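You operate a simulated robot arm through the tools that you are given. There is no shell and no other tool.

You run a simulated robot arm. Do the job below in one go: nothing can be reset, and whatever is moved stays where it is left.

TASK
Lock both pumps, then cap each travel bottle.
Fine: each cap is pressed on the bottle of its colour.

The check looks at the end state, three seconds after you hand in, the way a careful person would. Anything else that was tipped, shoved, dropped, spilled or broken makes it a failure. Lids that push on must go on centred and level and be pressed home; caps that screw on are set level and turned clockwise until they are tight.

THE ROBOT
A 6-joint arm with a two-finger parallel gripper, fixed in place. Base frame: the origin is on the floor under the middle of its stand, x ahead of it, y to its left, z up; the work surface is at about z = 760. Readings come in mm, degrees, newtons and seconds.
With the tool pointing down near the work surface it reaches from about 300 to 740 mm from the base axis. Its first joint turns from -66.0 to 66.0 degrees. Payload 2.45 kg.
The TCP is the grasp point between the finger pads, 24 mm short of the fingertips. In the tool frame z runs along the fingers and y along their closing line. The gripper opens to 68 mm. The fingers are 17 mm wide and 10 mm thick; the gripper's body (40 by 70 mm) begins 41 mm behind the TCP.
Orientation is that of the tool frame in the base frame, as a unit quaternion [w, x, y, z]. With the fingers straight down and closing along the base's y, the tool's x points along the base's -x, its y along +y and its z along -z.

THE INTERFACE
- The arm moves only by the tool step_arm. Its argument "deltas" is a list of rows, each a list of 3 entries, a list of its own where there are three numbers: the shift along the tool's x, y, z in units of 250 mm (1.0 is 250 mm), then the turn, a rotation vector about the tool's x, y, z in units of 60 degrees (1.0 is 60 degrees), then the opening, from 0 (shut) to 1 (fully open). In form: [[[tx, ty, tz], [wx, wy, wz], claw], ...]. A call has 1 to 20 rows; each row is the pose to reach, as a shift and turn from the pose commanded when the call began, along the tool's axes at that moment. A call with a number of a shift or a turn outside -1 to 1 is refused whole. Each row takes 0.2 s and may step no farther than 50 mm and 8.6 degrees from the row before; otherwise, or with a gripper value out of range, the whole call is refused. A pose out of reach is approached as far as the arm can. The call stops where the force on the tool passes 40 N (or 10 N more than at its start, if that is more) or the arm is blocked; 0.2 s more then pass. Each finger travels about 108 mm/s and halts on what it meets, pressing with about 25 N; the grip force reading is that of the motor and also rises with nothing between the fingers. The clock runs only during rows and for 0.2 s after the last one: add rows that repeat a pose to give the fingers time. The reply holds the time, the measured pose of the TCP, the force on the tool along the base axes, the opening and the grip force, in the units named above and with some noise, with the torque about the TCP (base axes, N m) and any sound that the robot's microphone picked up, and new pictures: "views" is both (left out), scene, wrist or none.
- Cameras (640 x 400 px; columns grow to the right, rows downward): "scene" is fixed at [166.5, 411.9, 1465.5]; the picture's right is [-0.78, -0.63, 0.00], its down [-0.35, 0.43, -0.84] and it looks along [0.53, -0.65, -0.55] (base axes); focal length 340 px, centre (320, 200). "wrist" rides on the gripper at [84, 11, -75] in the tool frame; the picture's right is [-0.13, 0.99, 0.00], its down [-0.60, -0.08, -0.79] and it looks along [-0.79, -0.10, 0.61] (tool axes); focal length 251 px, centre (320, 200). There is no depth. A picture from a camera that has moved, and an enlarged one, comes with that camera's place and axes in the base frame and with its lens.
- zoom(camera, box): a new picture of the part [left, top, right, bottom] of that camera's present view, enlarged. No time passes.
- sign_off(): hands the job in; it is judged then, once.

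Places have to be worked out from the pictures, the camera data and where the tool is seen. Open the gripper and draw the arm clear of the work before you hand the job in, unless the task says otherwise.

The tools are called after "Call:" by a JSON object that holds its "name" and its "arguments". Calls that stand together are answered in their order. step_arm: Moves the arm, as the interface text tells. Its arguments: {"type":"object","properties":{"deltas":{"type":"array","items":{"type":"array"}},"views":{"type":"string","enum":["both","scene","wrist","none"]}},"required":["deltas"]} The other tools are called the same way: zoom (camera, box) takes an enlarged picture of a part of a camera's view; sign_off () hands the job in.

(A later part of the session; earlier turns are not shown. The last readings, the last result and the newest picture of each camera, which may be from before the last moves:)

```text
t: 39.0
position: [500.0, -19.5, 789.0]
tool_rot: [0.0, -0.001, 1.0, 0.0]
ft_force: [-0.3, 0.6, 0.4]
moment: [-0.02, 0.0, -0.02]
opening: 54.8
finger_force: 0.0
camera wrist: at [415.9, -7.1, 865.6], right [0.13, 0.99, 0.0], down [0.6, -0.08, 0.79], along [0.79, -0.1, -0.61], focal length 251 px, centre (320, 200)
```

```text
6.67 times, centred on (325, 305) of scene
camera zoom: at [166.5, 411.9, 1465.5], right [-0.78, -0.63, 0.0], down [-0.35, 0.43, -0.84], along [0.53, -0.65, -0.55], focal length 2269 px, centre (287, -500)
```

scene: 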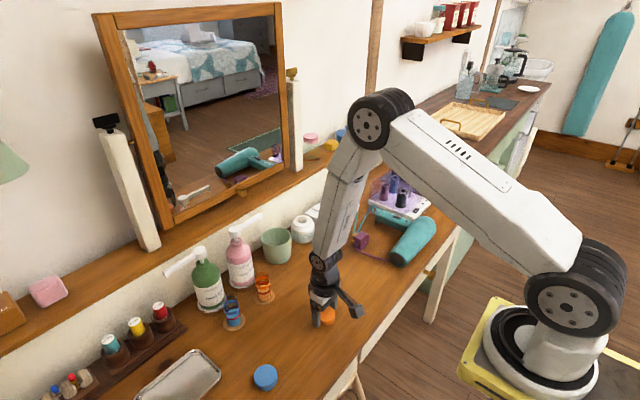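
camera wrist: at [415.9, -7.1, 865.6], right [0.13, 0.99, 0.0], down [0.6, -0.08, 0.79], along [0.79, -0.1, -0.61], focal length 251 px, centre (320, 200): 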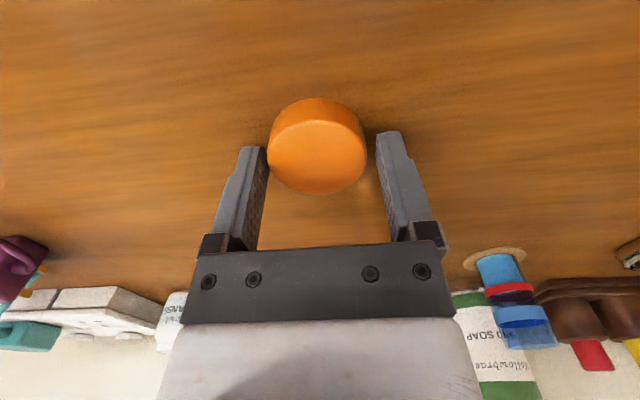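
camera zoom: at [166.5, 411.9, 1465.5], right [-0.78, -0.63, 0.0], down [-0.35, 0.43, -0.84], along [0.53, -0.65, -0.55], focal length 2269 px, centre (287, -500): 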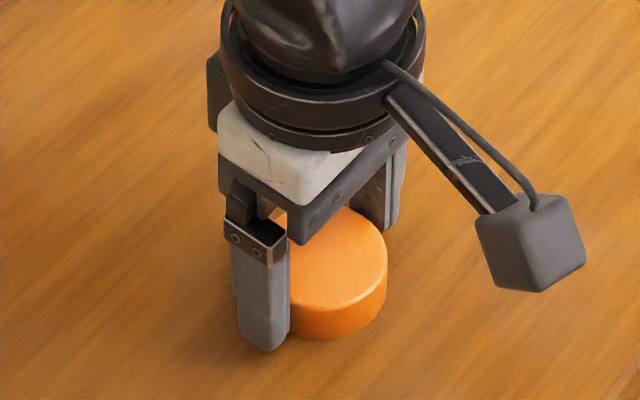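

x is aligned, but the cap sits about 1.4 mm toward -y. I'll shift by that much and close on it.

Call:
{"name": "step_arm", "arguments": {"deltas": [[[0, -0.0054, 0], [0, 0, 0], 0.8], [[0, -0.0054, 0], [0, 0, 0], 0.7], [[0, -0.0054, 0], [0, 0, 0], 0.6], [[0, -0.0054, 0], [0, 0, 0], 0.6], [[0, -0.0054, 0], [0, 0, 0], 0.6]], "views": "both"}}

Call:
{"name": "zoom", "arguments": {"camera": "wrist", "box": [220, 90, 420, 215]}}

```text
t: 40.2
position: [499.4, -19.9, 788.5]
tool_rot: [0.0, -0.001, 1.0, 0.0]
ft_force: [-0.2, -0.2, 0.6]
moment: [0.0, 0.02, -0.01]
opening: 46.4
finger_force: 25.1
camera wrist: at [415.8, -9.1, 865.4], right [0.13, 0.99, 0.0], down [0.6, -0.08, 0.79], along [0.79, -0.1, -0.61], focal length 251 px, centre (320, 200)
```

scene: 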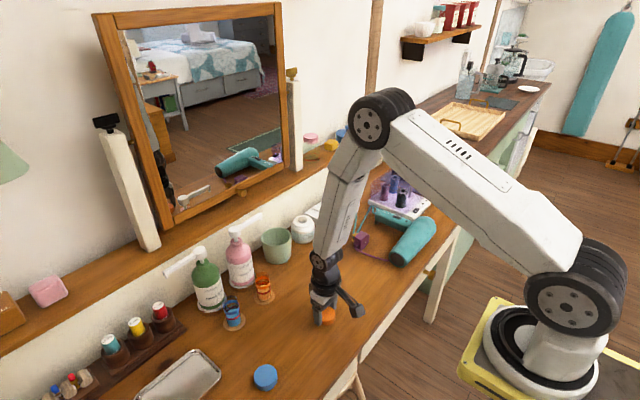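
wrist: 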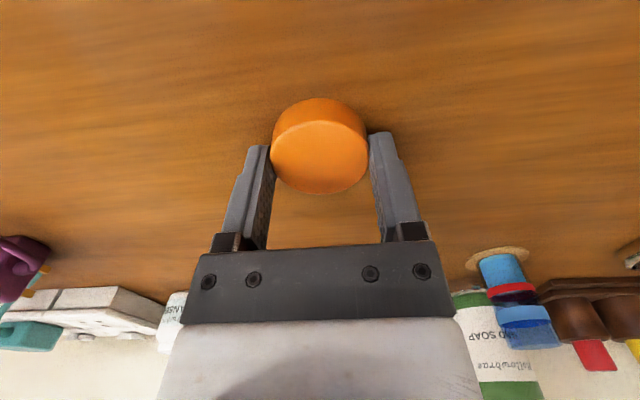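

```text
3.20 times, centred on (320, 152) of wrist
camera zoom: at [415.8, -9.1, 865.4], right [0.13, 0.99, 0.0], down [0.6, -0.08, 0.79], along [0.79, -0.1, -0.61], focal length 805 px, centre (320, 352)
```

zoom: 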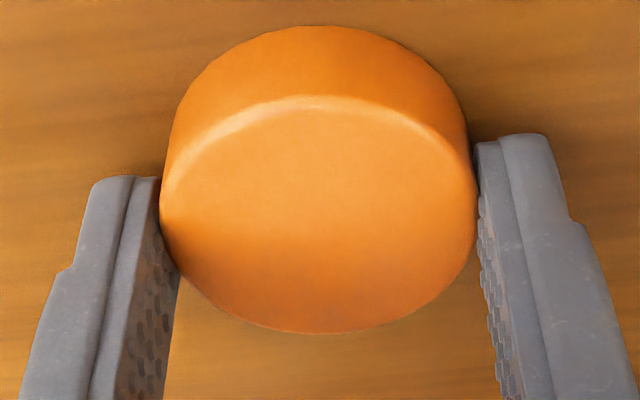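

The cap is held squarely at 46.4 mm and on axis. I'll take sharper views of the orange and blue bottles to pin down rim positions and heights, and lift the cap.

Call:
{"name": "step_arm", "arguments": {"deltas": [[[0, 0, -0.04], [0, 0, 0], 0.5], [[0, 0, -0.16], [0, 0, 0], 0.5], [[0, 0, -0.32], [0, 0, 0], 0.5], [[0, 0, -0.48], [0, 0, 0], 0.5], [[0, 0, -0.6], [0, 0, 0], 0.5], [[0, 0, -0.6], [0, 0, 0], 0.5]], "views": "both"}}

Call:
{"name": "zoom", "arguments": {"camera": "scene", "box": [245, 268, 285, 308]}}

Call:
{"name": "zoom", "arguments": {"camera": "scene", "box": [213, 292, 253, 332]}}

```text
t: 41.6
position: [499.6, -20.9, 938.5]
tool_rot: [0.0, -0.001, 1.0, 0.0]
ft_force: [0.5, -0.5, -0.3]
moment: [0.02, 0.02, 0.01]
opening: 46.0
finger_force: 25.0
camera wrist: at [415.8, -9.1, 1015.0], right [0.13, 0.99, 0.0], down [0.6, -0.08, 0.79], along [0.79, -0.1, -0.61], focal length 251 px, centre (320, 200)
```

scene: 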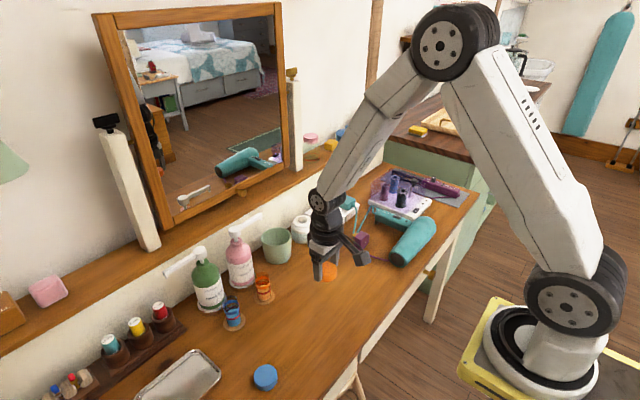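
wrist: 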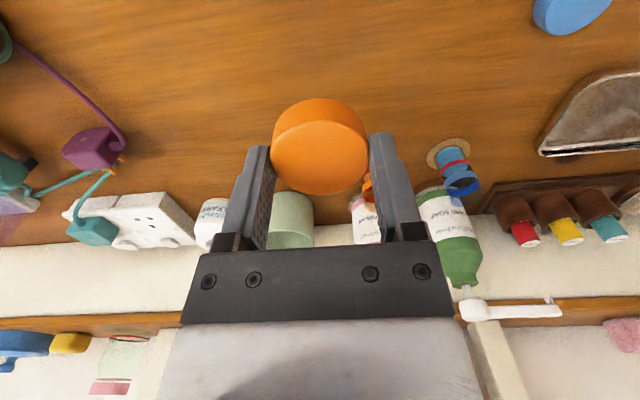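

```text
10.00 times, centred on (265, 288) of scene
camera zoom: at [166.5, 411.9, 1465.5], right [-0.78, -0.63, 0.0], down [-0.35, 0.43, -0.84], along [0.53, -0.65, -0.55], focal length 3403 px, centre (870, -680)
```

zoom: 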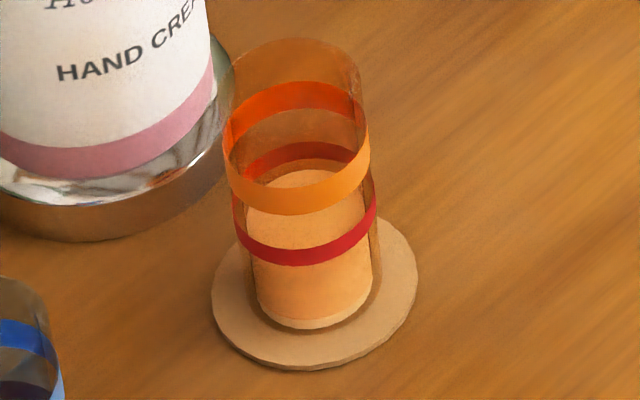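

```text
10.00 times, centred on (233, 312) of scene
camera zoom: at [166.5, 411.9, 1465.5], right [-0.78, -0.63, 0.0], down [-0.35, 0.43, -0.84], along [0.53, -0.65, -0.55], focal length 3403 px, centre (1190, -920)
```

zoom: 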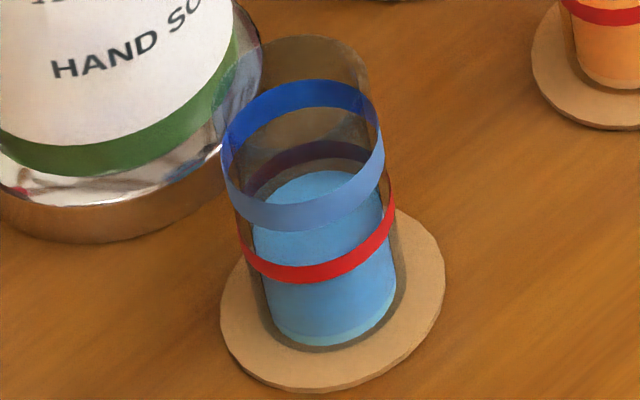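

From these views the orange rim is at about z = 834 and the bottle axis at about (664, 30.5), with a band at 808–818. I'll carry the cap to hover over it at z = 940, where the wrist camera can see the whole rim.

Call:
{"name": "step_arm", "arguments": {"deltas": [[[-0.13, 0.0407, -0.008], [0, 0, 0], 0.5], [[-0.26, 0.0814, -0.008], [0, 0, 0], 0.5], [[-0.39, 0.122, -0.008], [0, 0, 0], 0.5], [[-0.52, 0.163, -0.008], [0, 0, 0], 0.5], [[-0.6532, 0.2034, -0.008], [0, 0, 0], 0.5], [[-0.6532, 0.2034, -0.008], [0, 0, 0], 0.5]], "views": "both"}}

Call:
{"name": "zoom", "arguments": {"camera": "wrist", "box": [260, 20, 380, 110]}}

Call:
{"name": "zoom", "arguments": {"camera": "scene", "box": [225, 225, 305, 305]}}

```text
t: 43.0
position: [664.0, 31.2, 942.0]
tool_rot: [-0.001, -0.001, 1.0, 0.0]
ft_force: [-0.2, 0.5, -1.1]
moment: [0.01, 0.02, 0.0]
opening: 46.2
finger_force: 25.3
camera wrist: at [579.1, 42.2, 1017.4], right [0.13, 0.99, 0.0], down [0.6, -0.08, 0.79], along [0.79, -0.1, -0.61], focal length 251 px, centre (320, 200)
```

scene: 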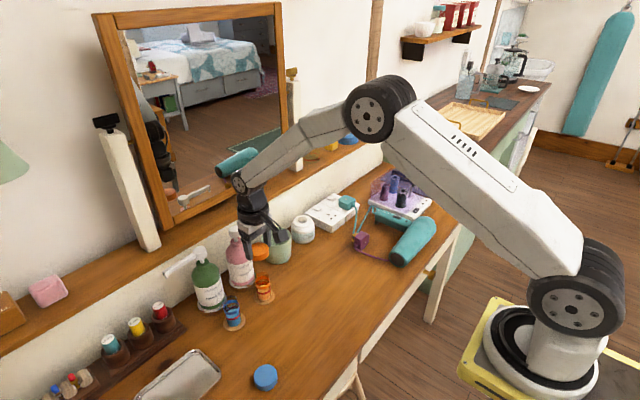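
wrist: 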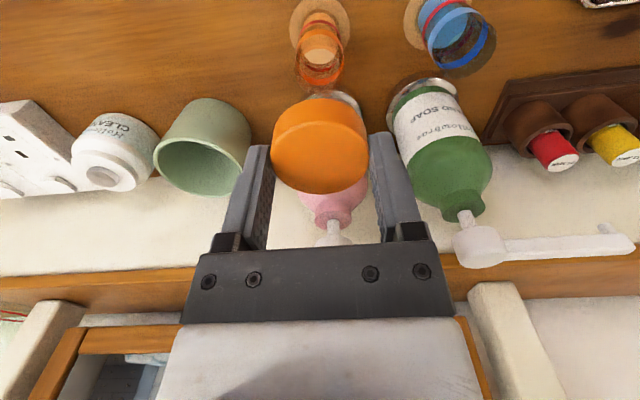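

```text
4.44 times, centred on (320, 65) of wrist
camera zoom: at [579.1, 42.2, 1017.4], right [0.13, 0.99, 0.0], down [0.6, -0.08, 0.79], along [0.79, -0.1, -0.61], focal length 1118 px, centre (320, 800)
```

zoom: 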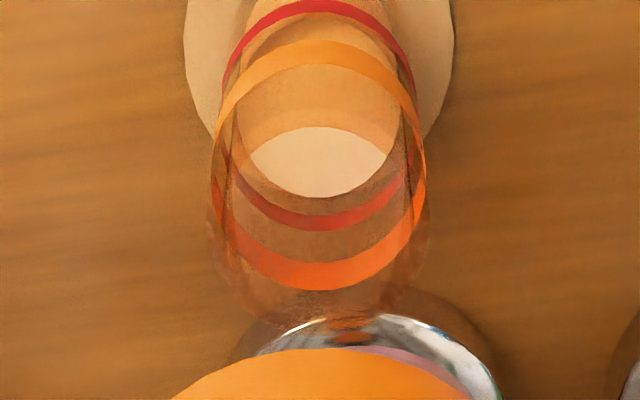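

```text
5.00 times, centred on (265, 265) of scene
camera zoom: at [166.5, 411.9, 1465.5], right [-0.78, -0.63, 0.0], down [-0.35, 0.43, -0.84], along [0.53, -0.65, -0.55], focal length 1702 px, centre (595, -125)
```

zoom: 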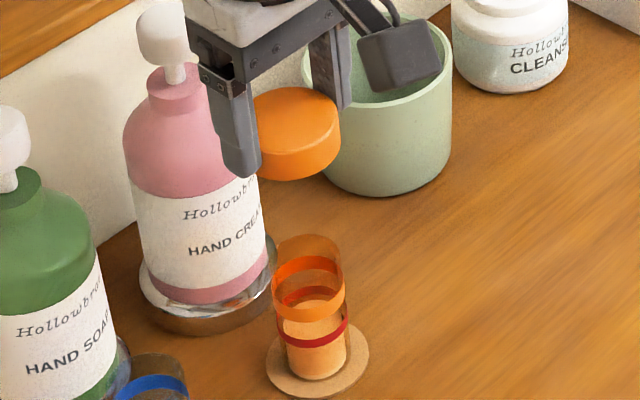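

From the wrist view, the bottle band and rim solve to an axis at about (664.9, 30.5), rim z ≈ 832, and band top ≈ 821. I'll shift 0.9 mm in x, lower until the cap is about 6 mm above the rim, then check again.

Call:
{"name": "step_arm", "arguments": {"deltas": [[[-0.0036, 0, 0.1], [0, 0, 0], 0.5], [[-0.0036, 0, 0.2], [0, 0, 0], 0.5], [[-0.0036, 0, 0.26], [0, 0, 0], 0.5], [[-0.0036, 0, 0.296], [0, 0, 0], 0.5], [[-0.0036, 0, 0.296], [0, 0, 0], 0.5]], "views": "both"}}

Call:
{"name": "zoom", "arguments": {"camera": "wrist", "box": [250, 50, 390, 200]}}

Call:
{"name": "zoom", "arguments": {"camera": "scene", "box": [240, 260, 290, 310]}}

```text
t: 44.2
position: [663.9, 30.7, 865.9]
tool_rot: [0.0, -0.001, 1.0, 0.0]
ft_force: [-0.7, -0.1, -0.2]
moment: [0.02, 0.0, -0.02]
opening: 46.1
finger_force: 24.8
camera wrist: at [579.8, 42.0, 942.6], right [0.13, 0.99, 0.0], down [0.6, -0.08, 0.79], along [0.79, -0.1, -0.61], focal length 251 px, centre (320, 200)
```

scene: 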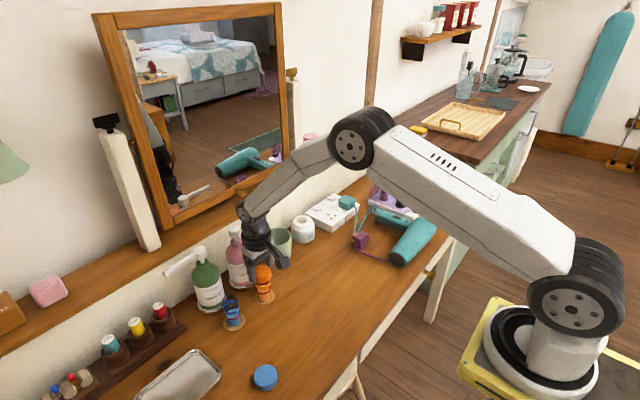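
wrist: 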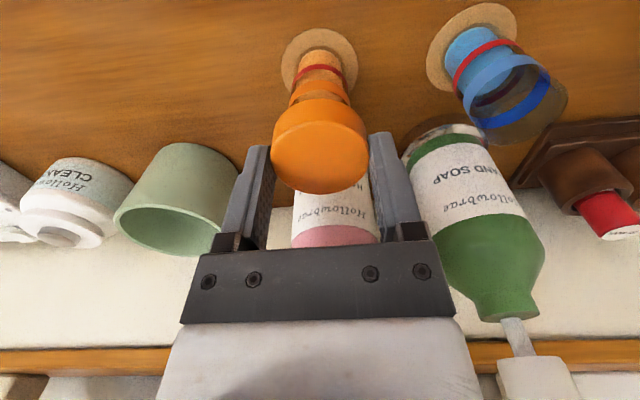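

```text
2.67 times, centred on (320, 125) of wrist
camera zoom: at [579.8, 42.0, 942.6], right [0.13, 0.99, 0.0], down [0.6, -0.08, 0.79], along [0.79, -0.1, -0.61], focal length 670 px, centre (320, 400)
```

zoom: 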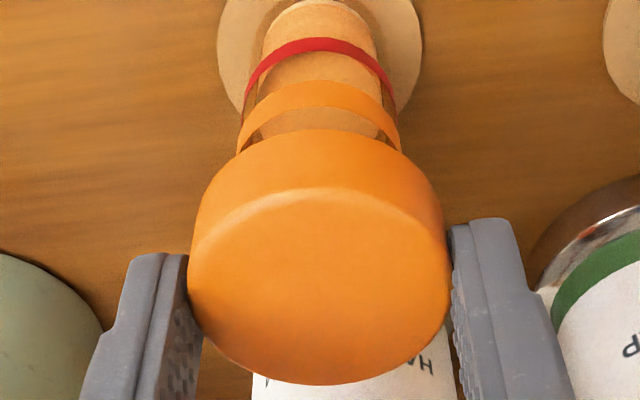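

```text
8.00 times, centred on (265, 285) of scene
camera zoom: at [166.5, 411.9, 1465.5], right [-0.78, -0.63, 0.0], down [-0.35, 0.43, -0.84], along [0.53, -0.65, -0.55], focal length 2722 px, centre (760, -480)
```

zoom: 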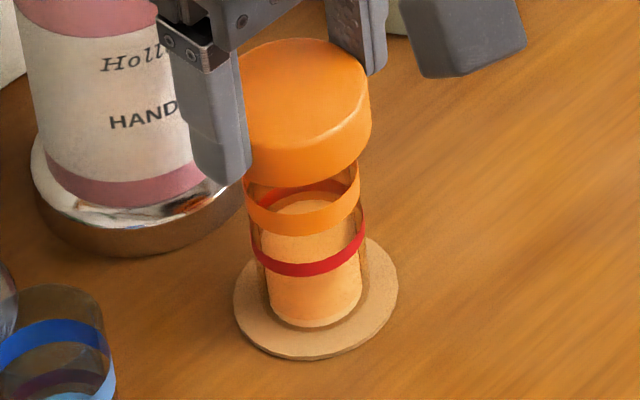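

Laterally the cap and bottle line up in the wrist view. For the fore-aft direction I need finer measurements, so I'll zoom tightly on band, cap and coaster in both views.

Call:
{"name": "zoom", "arguments": {"camera": "wrist", "box": [280, 20, 360, 110]}}

Call:
{"name": "zoom", "arguments": {"camera": "scene", "box": [250, 262, 280, 292]}}

Call:
{"name": "zoom", "arguments": {"camera": "scene", "box": [250, 278, 282, 308]}}

```text
4.44 times, centred on (320, 65) of wrist
camera zoom: at [579.8, 42.0, 942.6], right [0.13, 0.99, 0.0], down [0.6, -0.08, 0.79], along [0.79, -0.1, -0.61], focal length 1118 px, centre (320, 800)
```

zoom: 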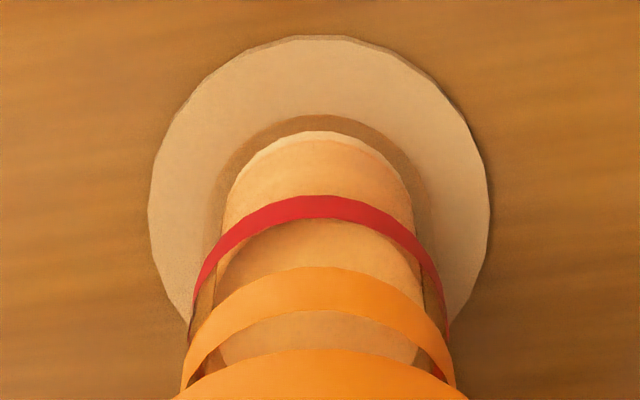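

```text
13.33 times, centred on (265, 277) of scene
camera zoom: at [166.5, 411.9, 1465.5], right [-0.78, -0.63, 0.0], down [-0.35, 0.43, -0.84], along [0.53, -0.65, -0.55], focal length 4537 px, centre (1053, -827)
```

zoom: 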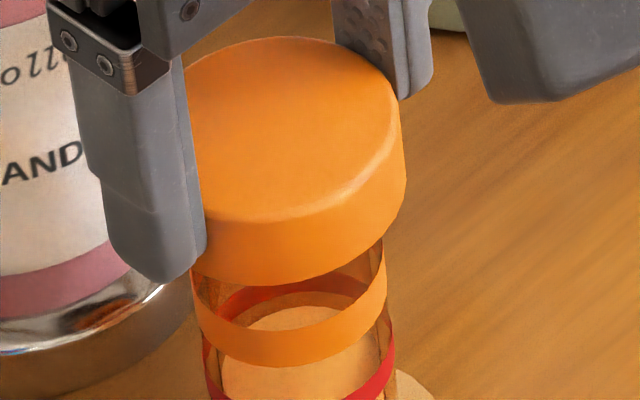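

```text
13.33 times, centred on (266, 293) of scene
camera zoom: at [166.5, 411.9, 1465.5], right [-0.78, -0.63, 0.0], down [-0.35, 0.43, -0.84], along [0.53, -0.65, -0.55], focal length 4537 px, centre (1040, -1040)
```

zoom: 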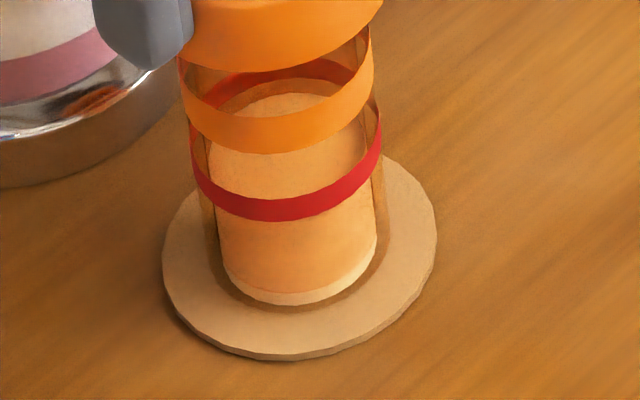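

Both views now agree the cap is over the bottle to within about 0.5 mm. I'll nudge +0.4 mm in x and lower in 1 mm steps to just past expected contact, reading the force.

Call:
{"name": "step_arm", "arguments": {"deltas": [[[-0.0016, 0, 0.004], [0, 0, 0], 0.5], [[-0.0016, 0, 0.008], [0, 0, 0], 0.5], [[-0.0016, 0, 0.012], [0, 0, 0], 0.5], [[-0.0016, 0, 0.016], [0, 0, 0], 0.5], [[-0.0016, 0, 0.02], [0, 0, 0], 0.5], [[-0.0016, 0, 0.024], [0, 0, 0], 0.5], [[-0.0016, 0, 0.028], [0, 0, 0], 0.5], [[-0.0016, 0, 0.032], [0, 0, 0], 0.5]], "views": "both"}}

Call:
{"name": "zoom", "arguments": {"camera": "scene", "box": [248, 262, 282, 308]}}

Call:
{"name": "zoom", "arguments": {"camera": "wrist", "box": [270, 40, 370, 200]}}

```text
t: 46.0
position: [664.9, 29.7, 860.0]
tool_rot: [0.0, 0.0, 1.0, 0.0]
ft_force: [0.9, -0.6, 0.1]
moment: [0.0, -0.02, 0.01]
opening: 46.4
finger_force: 25.1
camera wrist: at [580.9, 41.4, 934.9], right [0.13, 0.99, 0.0], down [0.6, -0.08, 0.79], along [0.79, -0.1, -0.61], focal length 251 px, centre (320, 200)
```

scene: 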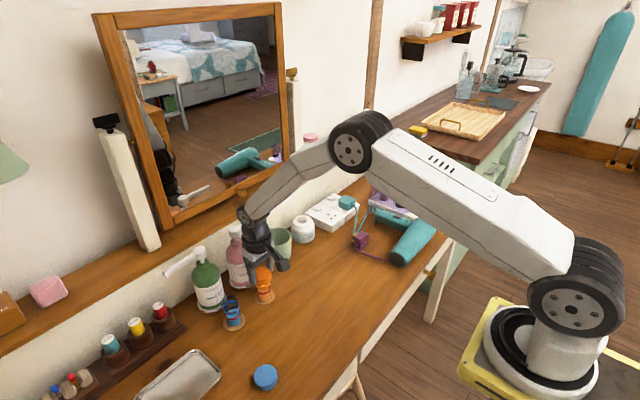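
wrist: 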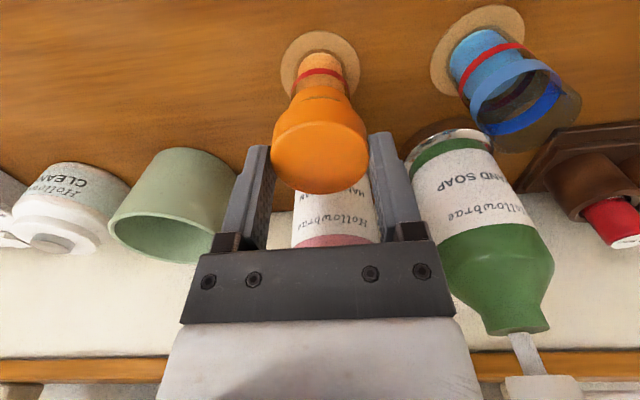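

```text
8.70 times, centred on (265, 285) of scene
camera zoom: at [166.5, 411.9, 1465.5], right [-0.78, -0.63, 0.0], down [-0.35, 0.43, -0.84], along [0.53, -0.65, -0.55], focal length 2959 px, centre (798, -539)
```

zoom: 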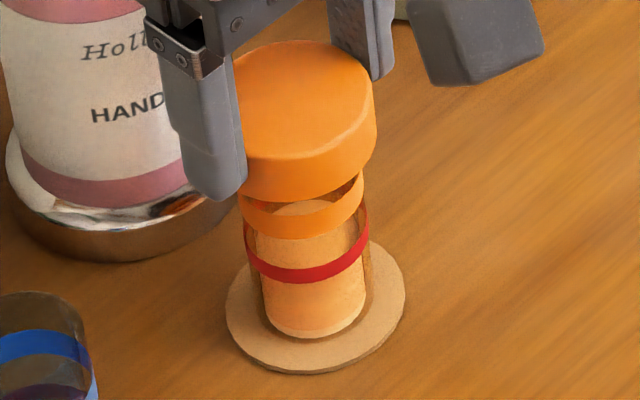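

```text
2.50 times, centred on (320, 120) of wrist
camera zoom: at [580.9, 41.4, 934.9], right [0.13, 0.99, 0.0], down [0.6, -0.08, 0.79], along [0.79, -0.1, -0.61], focal length 629 px, centre (320, 400)
```

zoom: 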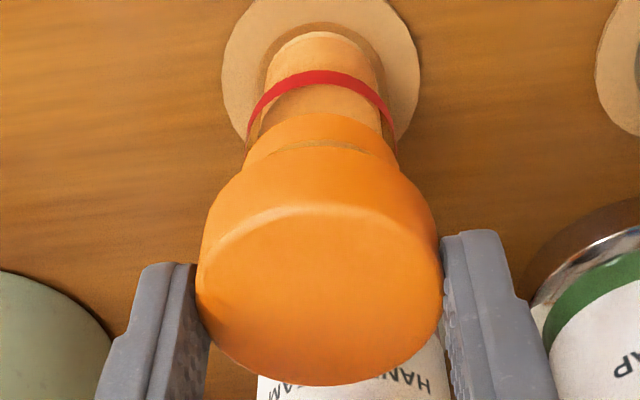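

There's no contact force yet. I'll continue down in 1 mm steps to 852 and read again.

Call:
{"name": "step_arm", "arguments": {"deltas": [[[0, 0, 0.004], [0, 0, 0], 0.5], [[0, 0, 0.008], [0, 0, 0], 0.5], [[0, 0, 0.012], [0, 0, 0], 0.5], [[0, 0, 0.016], [0, 0, 0], 0.5], [[0, 0, 0.016], [0, 0, 0], 0.5]], "views": "none"}}

Call:
{"name": "zoom", "arguments": {"camera": "scene", "box": [248, 262, 282, 308]}}

Call:
{"name": "zoom", "arguments": {"camera": "wrist", "box": [270, 40, 370, 200]}}

```text
t: 47.2
position: [665.1, 28.5, 854.3]
tool_rot: [0.0, -0.001, 1.0, 0.0]
ft_force: [-0.3, 0.6, 0.0]
moment: [-0.03, 0.03, 0.01]
opening: 46.2
finger_force: 24.8
```

```text
8.70 times, centred on (265, 285) of scene
camera zoom: at [166.5, 411.9, 1465.5], right [-0.78, -0.63, 0.0], down [-0.35, 0.43, -0.84], along [0.53, -0.65, -0.55], focal length 2959 px, centre (798, -539)
```

zoom: 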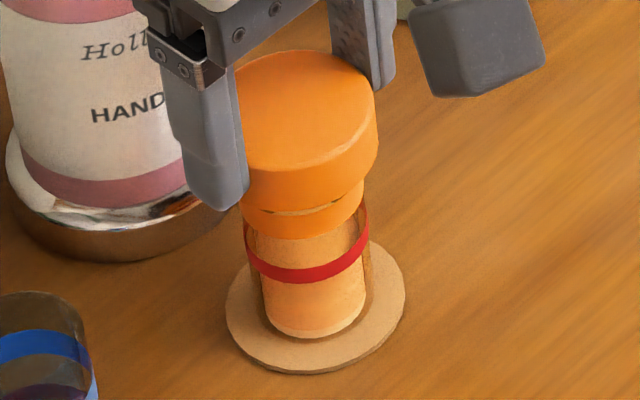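

```text
2.50 times, centred on (320, 120) of wrist
camera zoom: at [580.9, 41.3, 930.9], right [0.13, 0.99, 0.0], down [0.6, -0.08, 0.79], along [0.79, -0.1, -0.61], focal length 629 px, centre (320, 400)
```

zoom: 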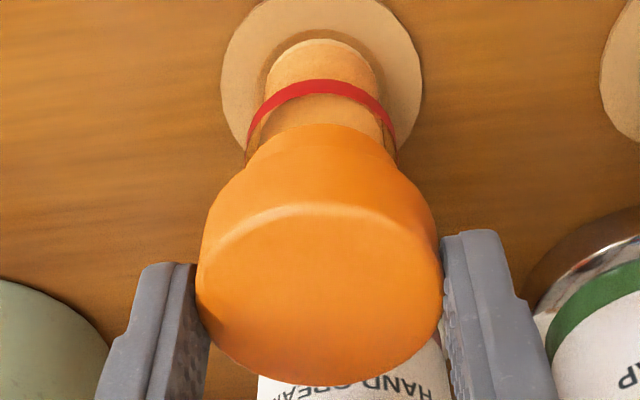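

Still zero force with the cap skirt now below the rim level, so the cap is sliding over the neck. I'll keep going down gently in 1 mm steps.

Call:
{"name": "step_arm", "arguments": {"deltas": [[[0, 0, 0.004], [0, 0, 0], 0.5], [[0, 0, 0.008], [0, 0, 0], 0.5], [[0, 0, 0.012], [0, 0, 0], 0.5], [[0, 0, 0.012], [0, 0, 0], 0.5]], "views": "none"}}

Call:
{"name": "zoom", "arguments": {"camera": "scene", "box": [248, 262, 282, 308]}}

Call:
{"name": "zoom", "arguments": {"camera": "wrist", "box": [270, 40, 370, 200]}}

```text
t: 48.2
position: [664.9, 31.6, 853.0]
tool_rot: [0.0, -0.002, 1.0, 0.0]
ft_force: [0.1, 0.1, -0.4]
moment: [0.0, 0.03, -0.01]
opening: 46.0
finger_force: 24.8
```

```text
8.70 times, centred on (265, 285) of scene
camera zoom: at [166.5, 411.9, 1465.5], right [-0.78, -0.63, 0.0], down [-0.35, 0.43, -0.84], along [0.53, -0.65, -0.55], focal length 2959 px, centre (798, -539)
```

zoom: 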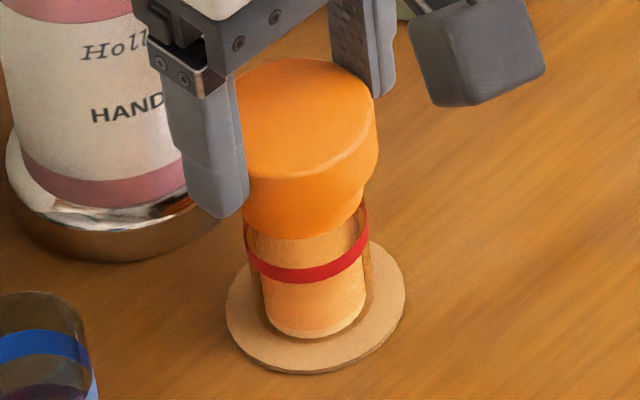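

```text
2.50 times, centred on (320, 120) of wrist
camera zoom: at [580.9, 41.6, 928.0], right [0.13, 0.99, 0.0], down [0.6, -0.08, 0.79], along [0.79, -0.1, -0.61], focal length 629 px, centre (320, 400)
```

zoom: 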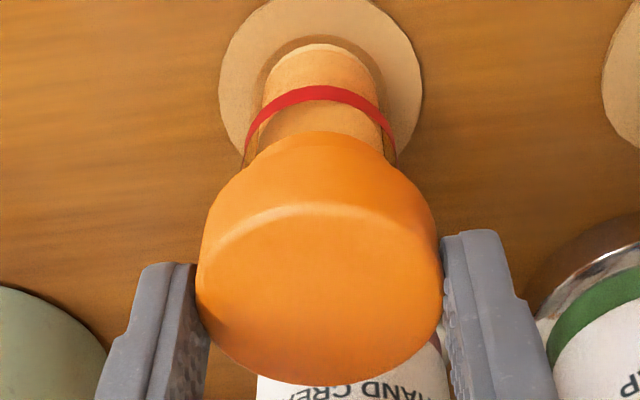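

The true TCP is about 2 mm above my commanded z, so the cap bottom is only now level with the band top. I'll keep lowering 1 mm at a time until there's a contact force.

Call:
{"name": "step_arm", "arguments": {"deltas": [[[0, 0, 0.004], [0, 0, 0], 0.5], [[0, 0, 0.008], [0, 0, 0], 0.5], [[0, 0, 0.008], [0, 0, 0], 0.5]], "views": "none"}}

Call:
{"name": "zoom", "arguments": {"camera": "scene", "box": [248, 262, 282, 308]}}

```text
t: 49.0
position: [665.1, 29.9, 851.1]
tool_rot: [0.0, -0.001, 1.0, 0.0]
ft_force: [-2.4, 0.9, 8.1]
moment: [-0.03, 0.19, -0.01]
opening: 46.4
finger_force: 25.1
heard: snap
```

```text
8.70 times, centred on (265, 285) of scene
camera zoom: at [166.3, 411.9, 1465.6], right [-0.78, -0.63, 0.0], down [-0.35, 0.43, -0.84], along [0.53, -0.65, -0.55], focal length 2959 px, centre (798, -539)
```

zoom: 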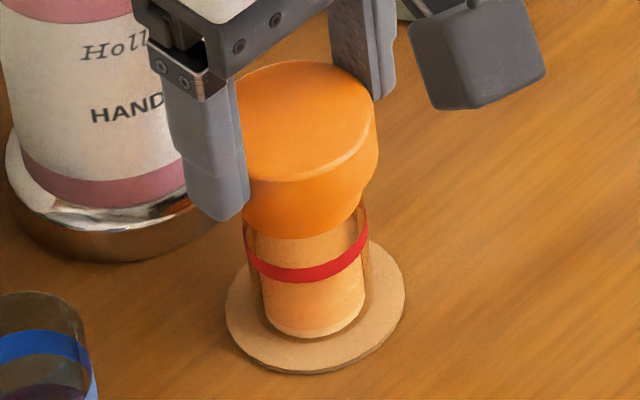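

I heard a snap at about 8 N, so the cap has latched. I'll press 1 mm more to confirm it's against a firm stop.

Call:
{"name": "step_arm", "arguments": {"deltas": [[[0, 0, 0.004], [0, 0, 0], 0.5], [[0, 0, 0.006], [0, 0, 0], 0.5], [[0, 0, 0.006], [0, 0, 0], 0.5]], "views": "none"}}

Call:
{"name": "zoom", "arguments": {"camera": "scene", "box": [248, 262, 282, 308]}}

Call:
{"name": "zoom", "arguments": {"camera": "wrist", "box": [270, 40, 370, 200]}}

```text
t: 49.8
position: [665.3, 30.1, 850.4]
tool_rot: [0.002, -0.001, 1.0, 0.0]
ft_force: [-5.0, -0.6, 26.6]
moment: [-0.09, 0.48, -0.01]
opening: 46.3
finger_force: 25.1
```

```text
8.70 times, centred on (265, 285) of scene
camera zoom: at [165.8, 411.8, 1465.6], right [-0.78, -0.63, 0.0], down [-0.35, 0.43, -0.84], along [0.53, -0.65, -0.55], focal length 2959 px, centre (798, -539)
```

zoom: 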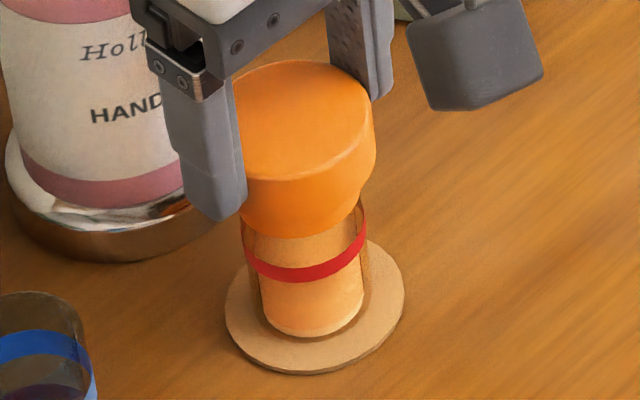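

```text
2.50 times, centred on (320, 120) of wrist
camera zoom: at [581.4, 41.6, 926.2], right [0.13, 0.99, 0.0], down [0.6, -0.08, 0.8], along [0.79, -0.1, -0.61], focal length 629 px, centre (320, 400)
```

zoom: 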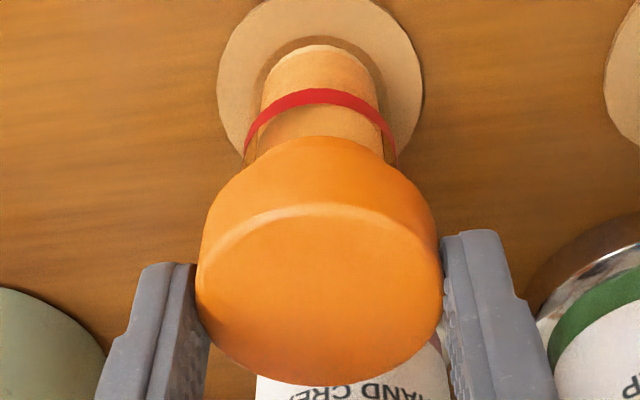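

It's rigid at 26 N and the cap sits level and centred. I'll unload, open the fingers, and rise straight up.

Call:
{"name": "step_arm", "arguments": {"deltas": [[[0, 0, -0.006], [0, 0, 0], 0.5], [[0, 0, -0.008], [0, 0, 0], 0.7], [[0, 0, -0.008], [0, 0, 0], 0.9], [[0, 0, -0.008], [0, 0, 0], 1], [[0, 0, -0.008], [0, 0, 0], 1], [[0, 0, -0.1], [0, 0, 0], 1], [[0, 0, -0.25], [0, 0, 0], 1], [[0, 0, -0.4], [0, 0, 0], 1], [[0, 0, -0.4], [0, 0, 0], 1]], "views": "both"}}

Call:
{"name": "zoom", "arguments": {"camera": "scene", "box": [200, 255, 290, 335]}}

Call:
{"name": "zoom", "arguments": {"camera": "wrist", "box": [260, 0, 380, 120]}}

```text
t: 51.8
position: [664.7, 29.2, 949.5]
tool_rot: [-0.002, -0.001, 1.0, 0.0]
ft_force: [0.3, -0.2, 0.1]
moment: [0.03, -0.02, -0.02]
opening: 68.1
finger_force: 0.0
camera wrist: at [580.8, 41.1, 1025.2], right [0.13, 0.99, 0.0], down [0.61, -0.08, 0.79], along [0.79, -0.1, -0.61], focal length 251 px, centre (320, 200)
```

scene: 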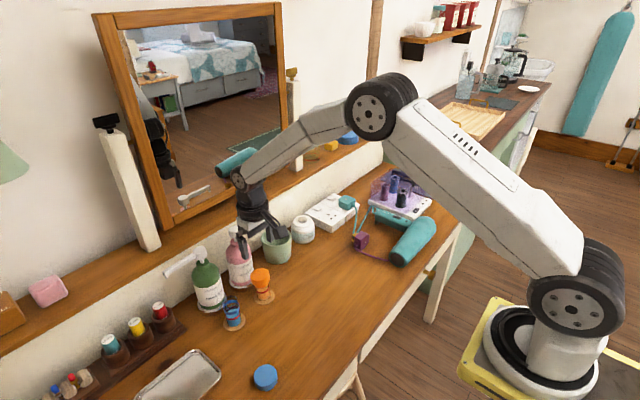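
wrist: 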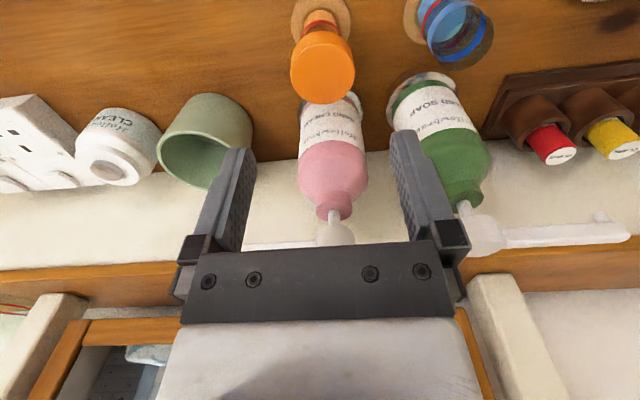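

```text
5.00 times, centred on (245, 295) of scene
camera zoom: at [166.5, 411.9, 1465.5], right [-0.78, -0.63, 0.0], down [-0.35, 0.43, -0.84], along [0.53, -0.65, -0.55], focal length 1702 px, centre (695, -275)
```

zoom: 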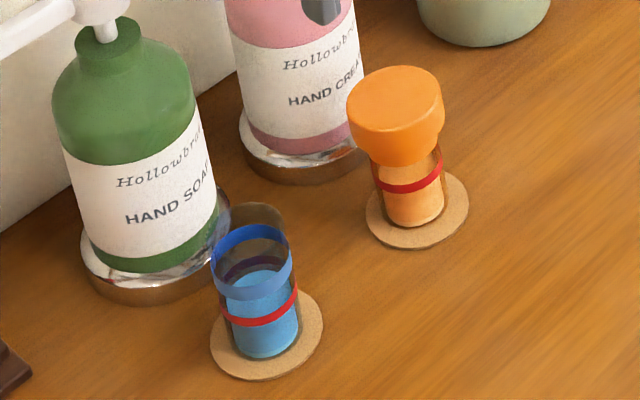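

```text
3.33 times, centred on (320, 60) of wrist
camera zoom: at [580.8, 41.1, 1025.2], right [0.13, 0.99, 0.0], down [0.61, -0.08, 0.79], along [0.79, -0.1, -0.61], focal length 838 px, centre (320, 667)
```

zoom: 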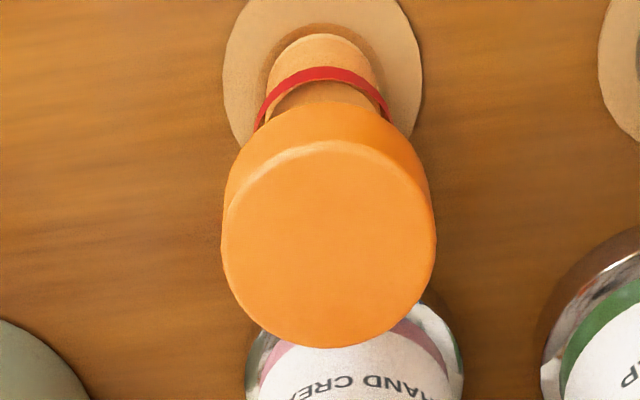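

The orange cap is on, level and centred. I'll measure the blue cap in the scene view, then move above it, at about (500, 182).

Call:
{"name": "zoom", "arguments": {"camera": "scene", "box": [240, 352, 290, 400]}}

Call:
{"name": "step_arm", "arguments": {"deltas": [[[0.11, 0.1, -0.01], [0, 0, 0], 1], [[0.22, 0.2, -0.01], [0, 0, 0], 1], [[0.33, 0.3, -0.01], [0, 0, 0], 1], [[0.44, 0.4, 0.05], [0, 0, 0], 1], [[0.55, 0.5, 0.1], [0, 0, 0], 1], [[0.66, 0.6, 0.15], [0, 0, 0], 1], [[0.66, 0.6, 0.15], [0, 0, 0], 1]], "views": "both"}}

```text
8.33 times, centred on (265, 376) of scene
camera zoom: at [166.5, 411.9, 1465.5], right [-0.78, -0.63, 0.0], down [-0.35, 0.43, -0.84], along [0.53, -0.65, -0.55], focal length 2836 px, centre (778, -1267)
```

zoom: 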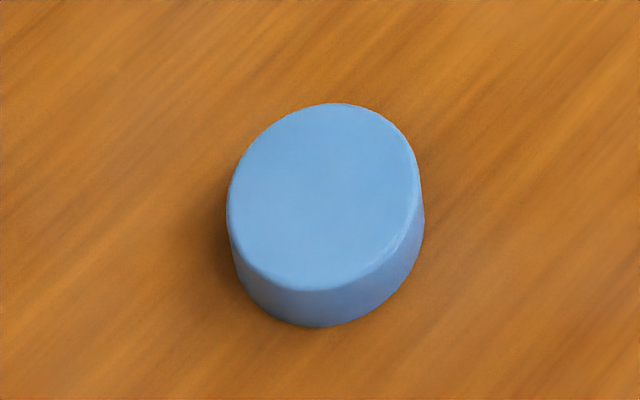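

```text
t: 53.4
position: [498.5, 180.5, 911.0]
tool_rot: [0.0, -0.001, 1.0, 0.0]
ft_force: [-0.7, 0.1, -0.4]
moment: [0.03, 0.02, 0.0]
opening: 67.7
finger_force: 0.1
camera wrist: at [414.7, 192.2, 987.4], right [0.13, 0.99, 0.0], down [0.6, -0.08, 0.79], along [0.79, -0.1, -0.61], focal length 251 px, centre (320, 200)
```

scene: 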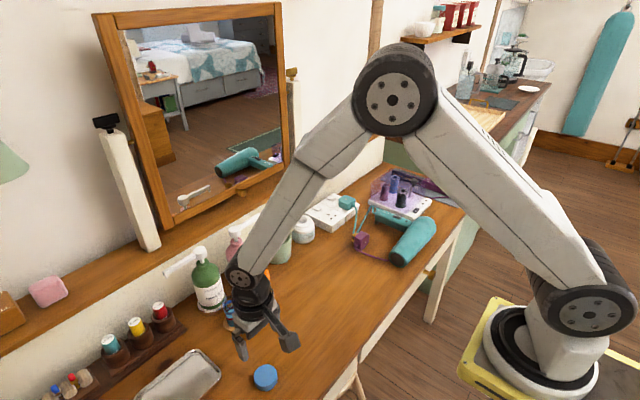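
wrist: 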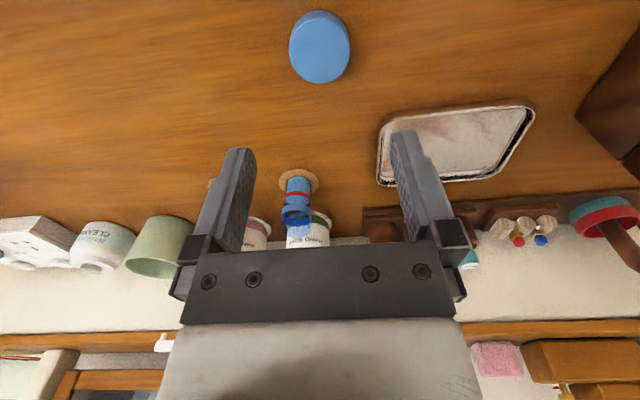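

The blue cap is nearly centred under the tool. I'll zoom to measure the remaining offset.

Call:
{"name": "zoom", "arguments": {"camera": "wrist", "box": [270, 0, 370, 90]}}

```text
4.44 times, centred on (320, 45) of wrist
camera zoom: at [414.7, 192.2, 987.4], right [0.13, 0.99, 0.0], down [0.6, -0.08, 0.79], along [0.79, -0.1, -0.61], focal length 1118 px, centre (320, 889)
```

zoom: 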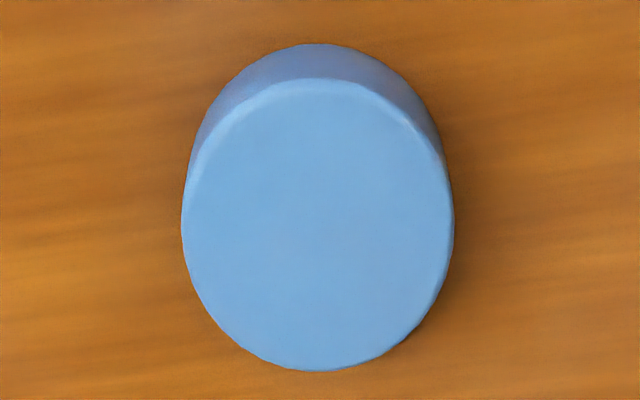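

The blue cap is at about (501.6, 180.1). I'll lower the open fingers around it and part close for a final centring check.

Call:
{"name": "step_arm", "arguments": {"deltas": [[[-0.0052, -0.0016, 0.12], [0, 0, 0], 1], [[-0.0052, -0.0016, 0.24], [0, 0, 0], 1], [[-0.0052, -0.0016, 0.36], [0, 0, 0], 1], [[-0.0052, -0.0016, 0.45], [0, 0, 0], 1], [[-0.0052, -0.0016, 0.488], [0, 0, 0], 1], [[-0.0052, -0.0016, 0.488], [0, 0, 0], 0.82], [[-0.0052, -0.0016, 0.488], [0, 0, 0], 0.82]], "views": "both"}}

Call:
{"name": "zoom", "arguments": {"camera": "wrist", "box": [220, 90, 420, 215]}}

```text
t: 55.0
position: [501.3, 179.9, 788.7]
tool_rot: [0.0, -0.001, 1.0, 0.0]
ft_force: [0.1, -0.3, 0.2]
moment: [-0.01, -0.04, 0.05]
opening: 56.0
finger_force: 0.0
camera wrist: at [416.7, 190.9, 864.9], right [0.13, 0.99, 0.0], down [0.6, -0.08, 0.79], along [0.79, -0.1, -0.61], focal length 251 px, centre (320, 200)
```

scene: 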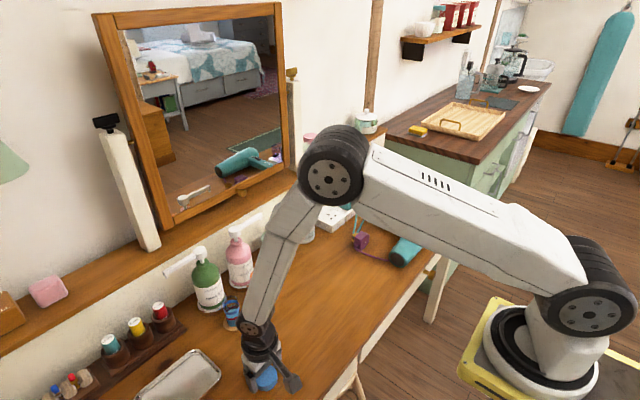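
wrist: 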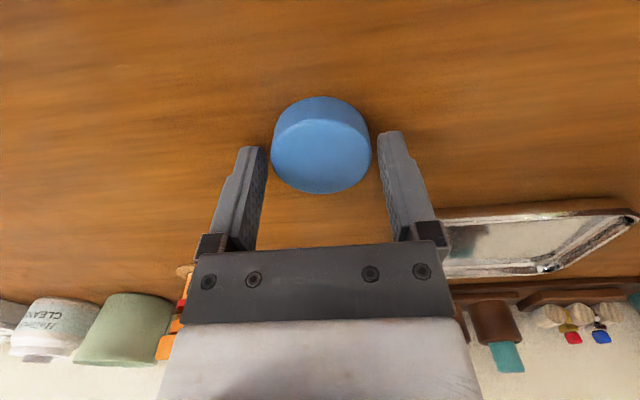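

```text
3.20 times, centred on (320, 152) of wrist
camera zoom: at [416.7, 190.9, 864.9], right [0.13, 0.99, 0.0], down [0.6, -0.08, 0.79], along [0.79, -0.1, -0.61], focal length 805 px, centre (320, 352)
```

zoom: 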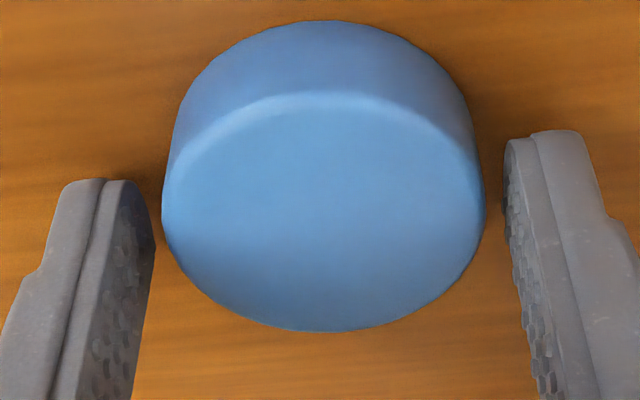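

Within 1 mm: I need about -0.7 mm in x and +0.4 mm in y. I'll apply that, close on the cap and lift.

Call:
{"name": "step_arm", "arguments": {"deltas": [[[0.0028, 0.0016, 0], [0, 0, 0], 0.82], [[0.0028, 0.0016, 0], [0, 0, 0], 0.7], [[0.0028, 0.0016, 0], [0, 0, 0], 0.6], [[0.0028, 0.0016, 0], [0, 0, 0], 0.5], [[0.0028, 0.0016, 0], [0, 0, 0], 0.5]], "views": "none"}}

Call:
{"name": "zoom", "arguments": {"camera": "wrist", "box": [220, 90, 420, 215]}}

```text
t: 56.2
position: [499.6, 179.2, 788.1]
tool_rot: [0.0, -0.001, 1.0, -0.001]
ft_force: [-1.2, 0.0, 0.3]
moment: [-0.01, -0.04, -0.01]
opening: 45.8
finger_force: 24.8
```

```text
3.20 times, centred on (320, 152) of wrist
camera zoom: at [416.0, 191.1, 864.8], right [0.13, 0.99, 0.0], down [0.6, -0.08, 0.79], along [0.79, -0.1, -0.61], focal length 805 px, centre (320, 352)
```

zoom: 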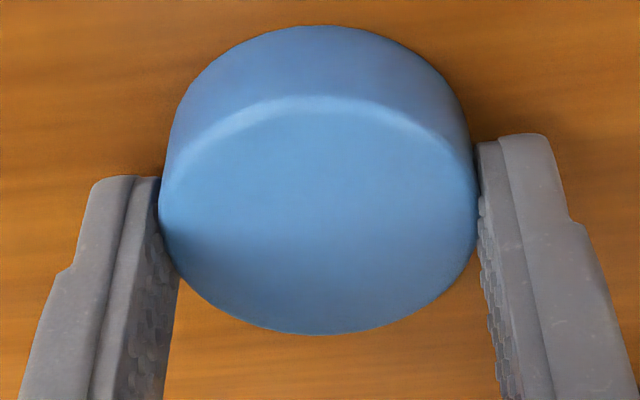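

The grip matches the orange one exactly. I'll lift straight up and carry the cap to hover over the blue bottle, at about (665, 131).

Call:
{"name": "step_arm", "arguments": {"deltas": [[[0, 0, -0.04], [0, 0, 0], 0.5], [[0, 0, -0.16], [0, 0, 0], 0.5], [[0, 0, -0.32], [0, 0, 0], 0.5], [[0, 0, -0.48], [0, 0, 0], 0.5], [[0, 0, -0.608], [0, 0, 0], 0.5], [[-0.13, -0.04, -0.608], [0, 0, 0], 0.5], [[-0.27, -0.08, -0.608], [0, 0, 0], 0.5], [[-0.4, -0.12, -0.608], [0, 0, 0], 0.5], [[-0.53, -0.16, -0.608], [0, 0, 0], 0.5], [[-0.6564, -0.1968, -0.608], [0, 0, 0], 0.5], [[-0.6564, -0.1968, -0.608], [0, 0, 0], 0.5]], "views": "both"}}

Call:
{"name": "zoom", "arguments": {"camera": "wrist", "box": [260, 20, 380, 110]}}

Call:
{"name": "zoom", "arguments": {"camera": "scene", "box": [190, 240, 290, 335]}}

```text
t: 58.6
position: [665.0, 132.1, 941.6]
tool_rot: [0.0, -0.001, 1.0, 0.0]
ft_force: [-0.8, 0.6, 0.4]
moment: [0.03, 0.02, 0.0]
opening: 46.5
finger_force: 25.1
camera wrist: at [580.8, 142.5, 1016.9], right [0.13, 0.99, 0.0], down [0.6, -0.08, 0.79], along [0.79, -0.1, -0.61], focal length 251 px, centre (320, 200)
```

scene: 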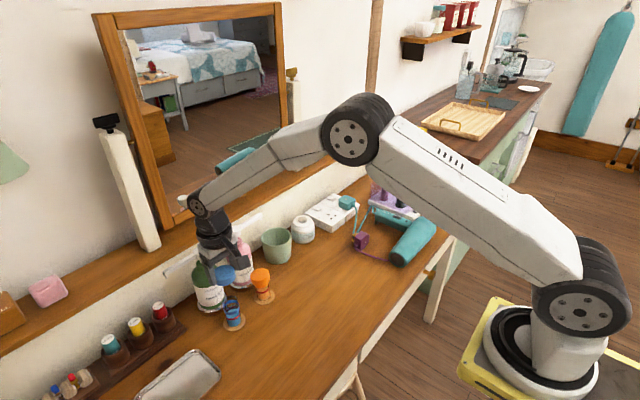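
wrist: 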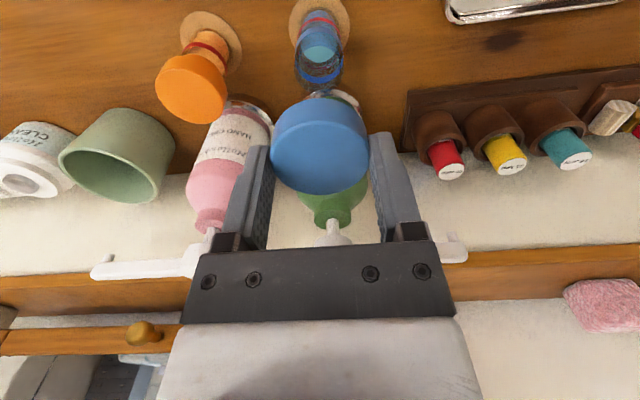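

```text
4.44 times, centred on (320, 65) of wrist
camera zoom: at [580.8, 142.5, 1016.9], right [0.13, 0.99, 0.0], down [0.6, -0.08, 0.79], along [0.79, -0.1, -0.61], focal length 1118 px, centre (320, 800)
```

zoom: 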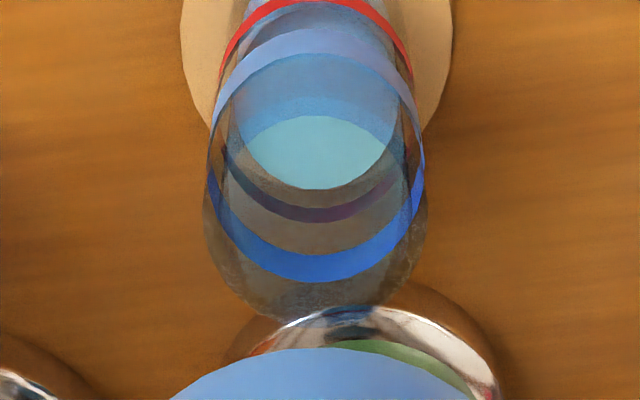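

```text
4.21 times, centred on (240, 288) of scene
camera zoom: at [166.5, 411.9, 1465.5], right [-0.78, -0.63, 0.0], down [-0.35, 0.43, -0.84], along [0.53, -0.65, -0.55], focal length 1433 px, centre (657, -168)
```

zoom: 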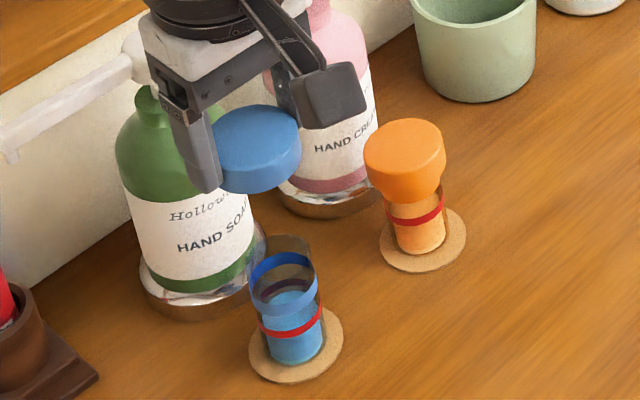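

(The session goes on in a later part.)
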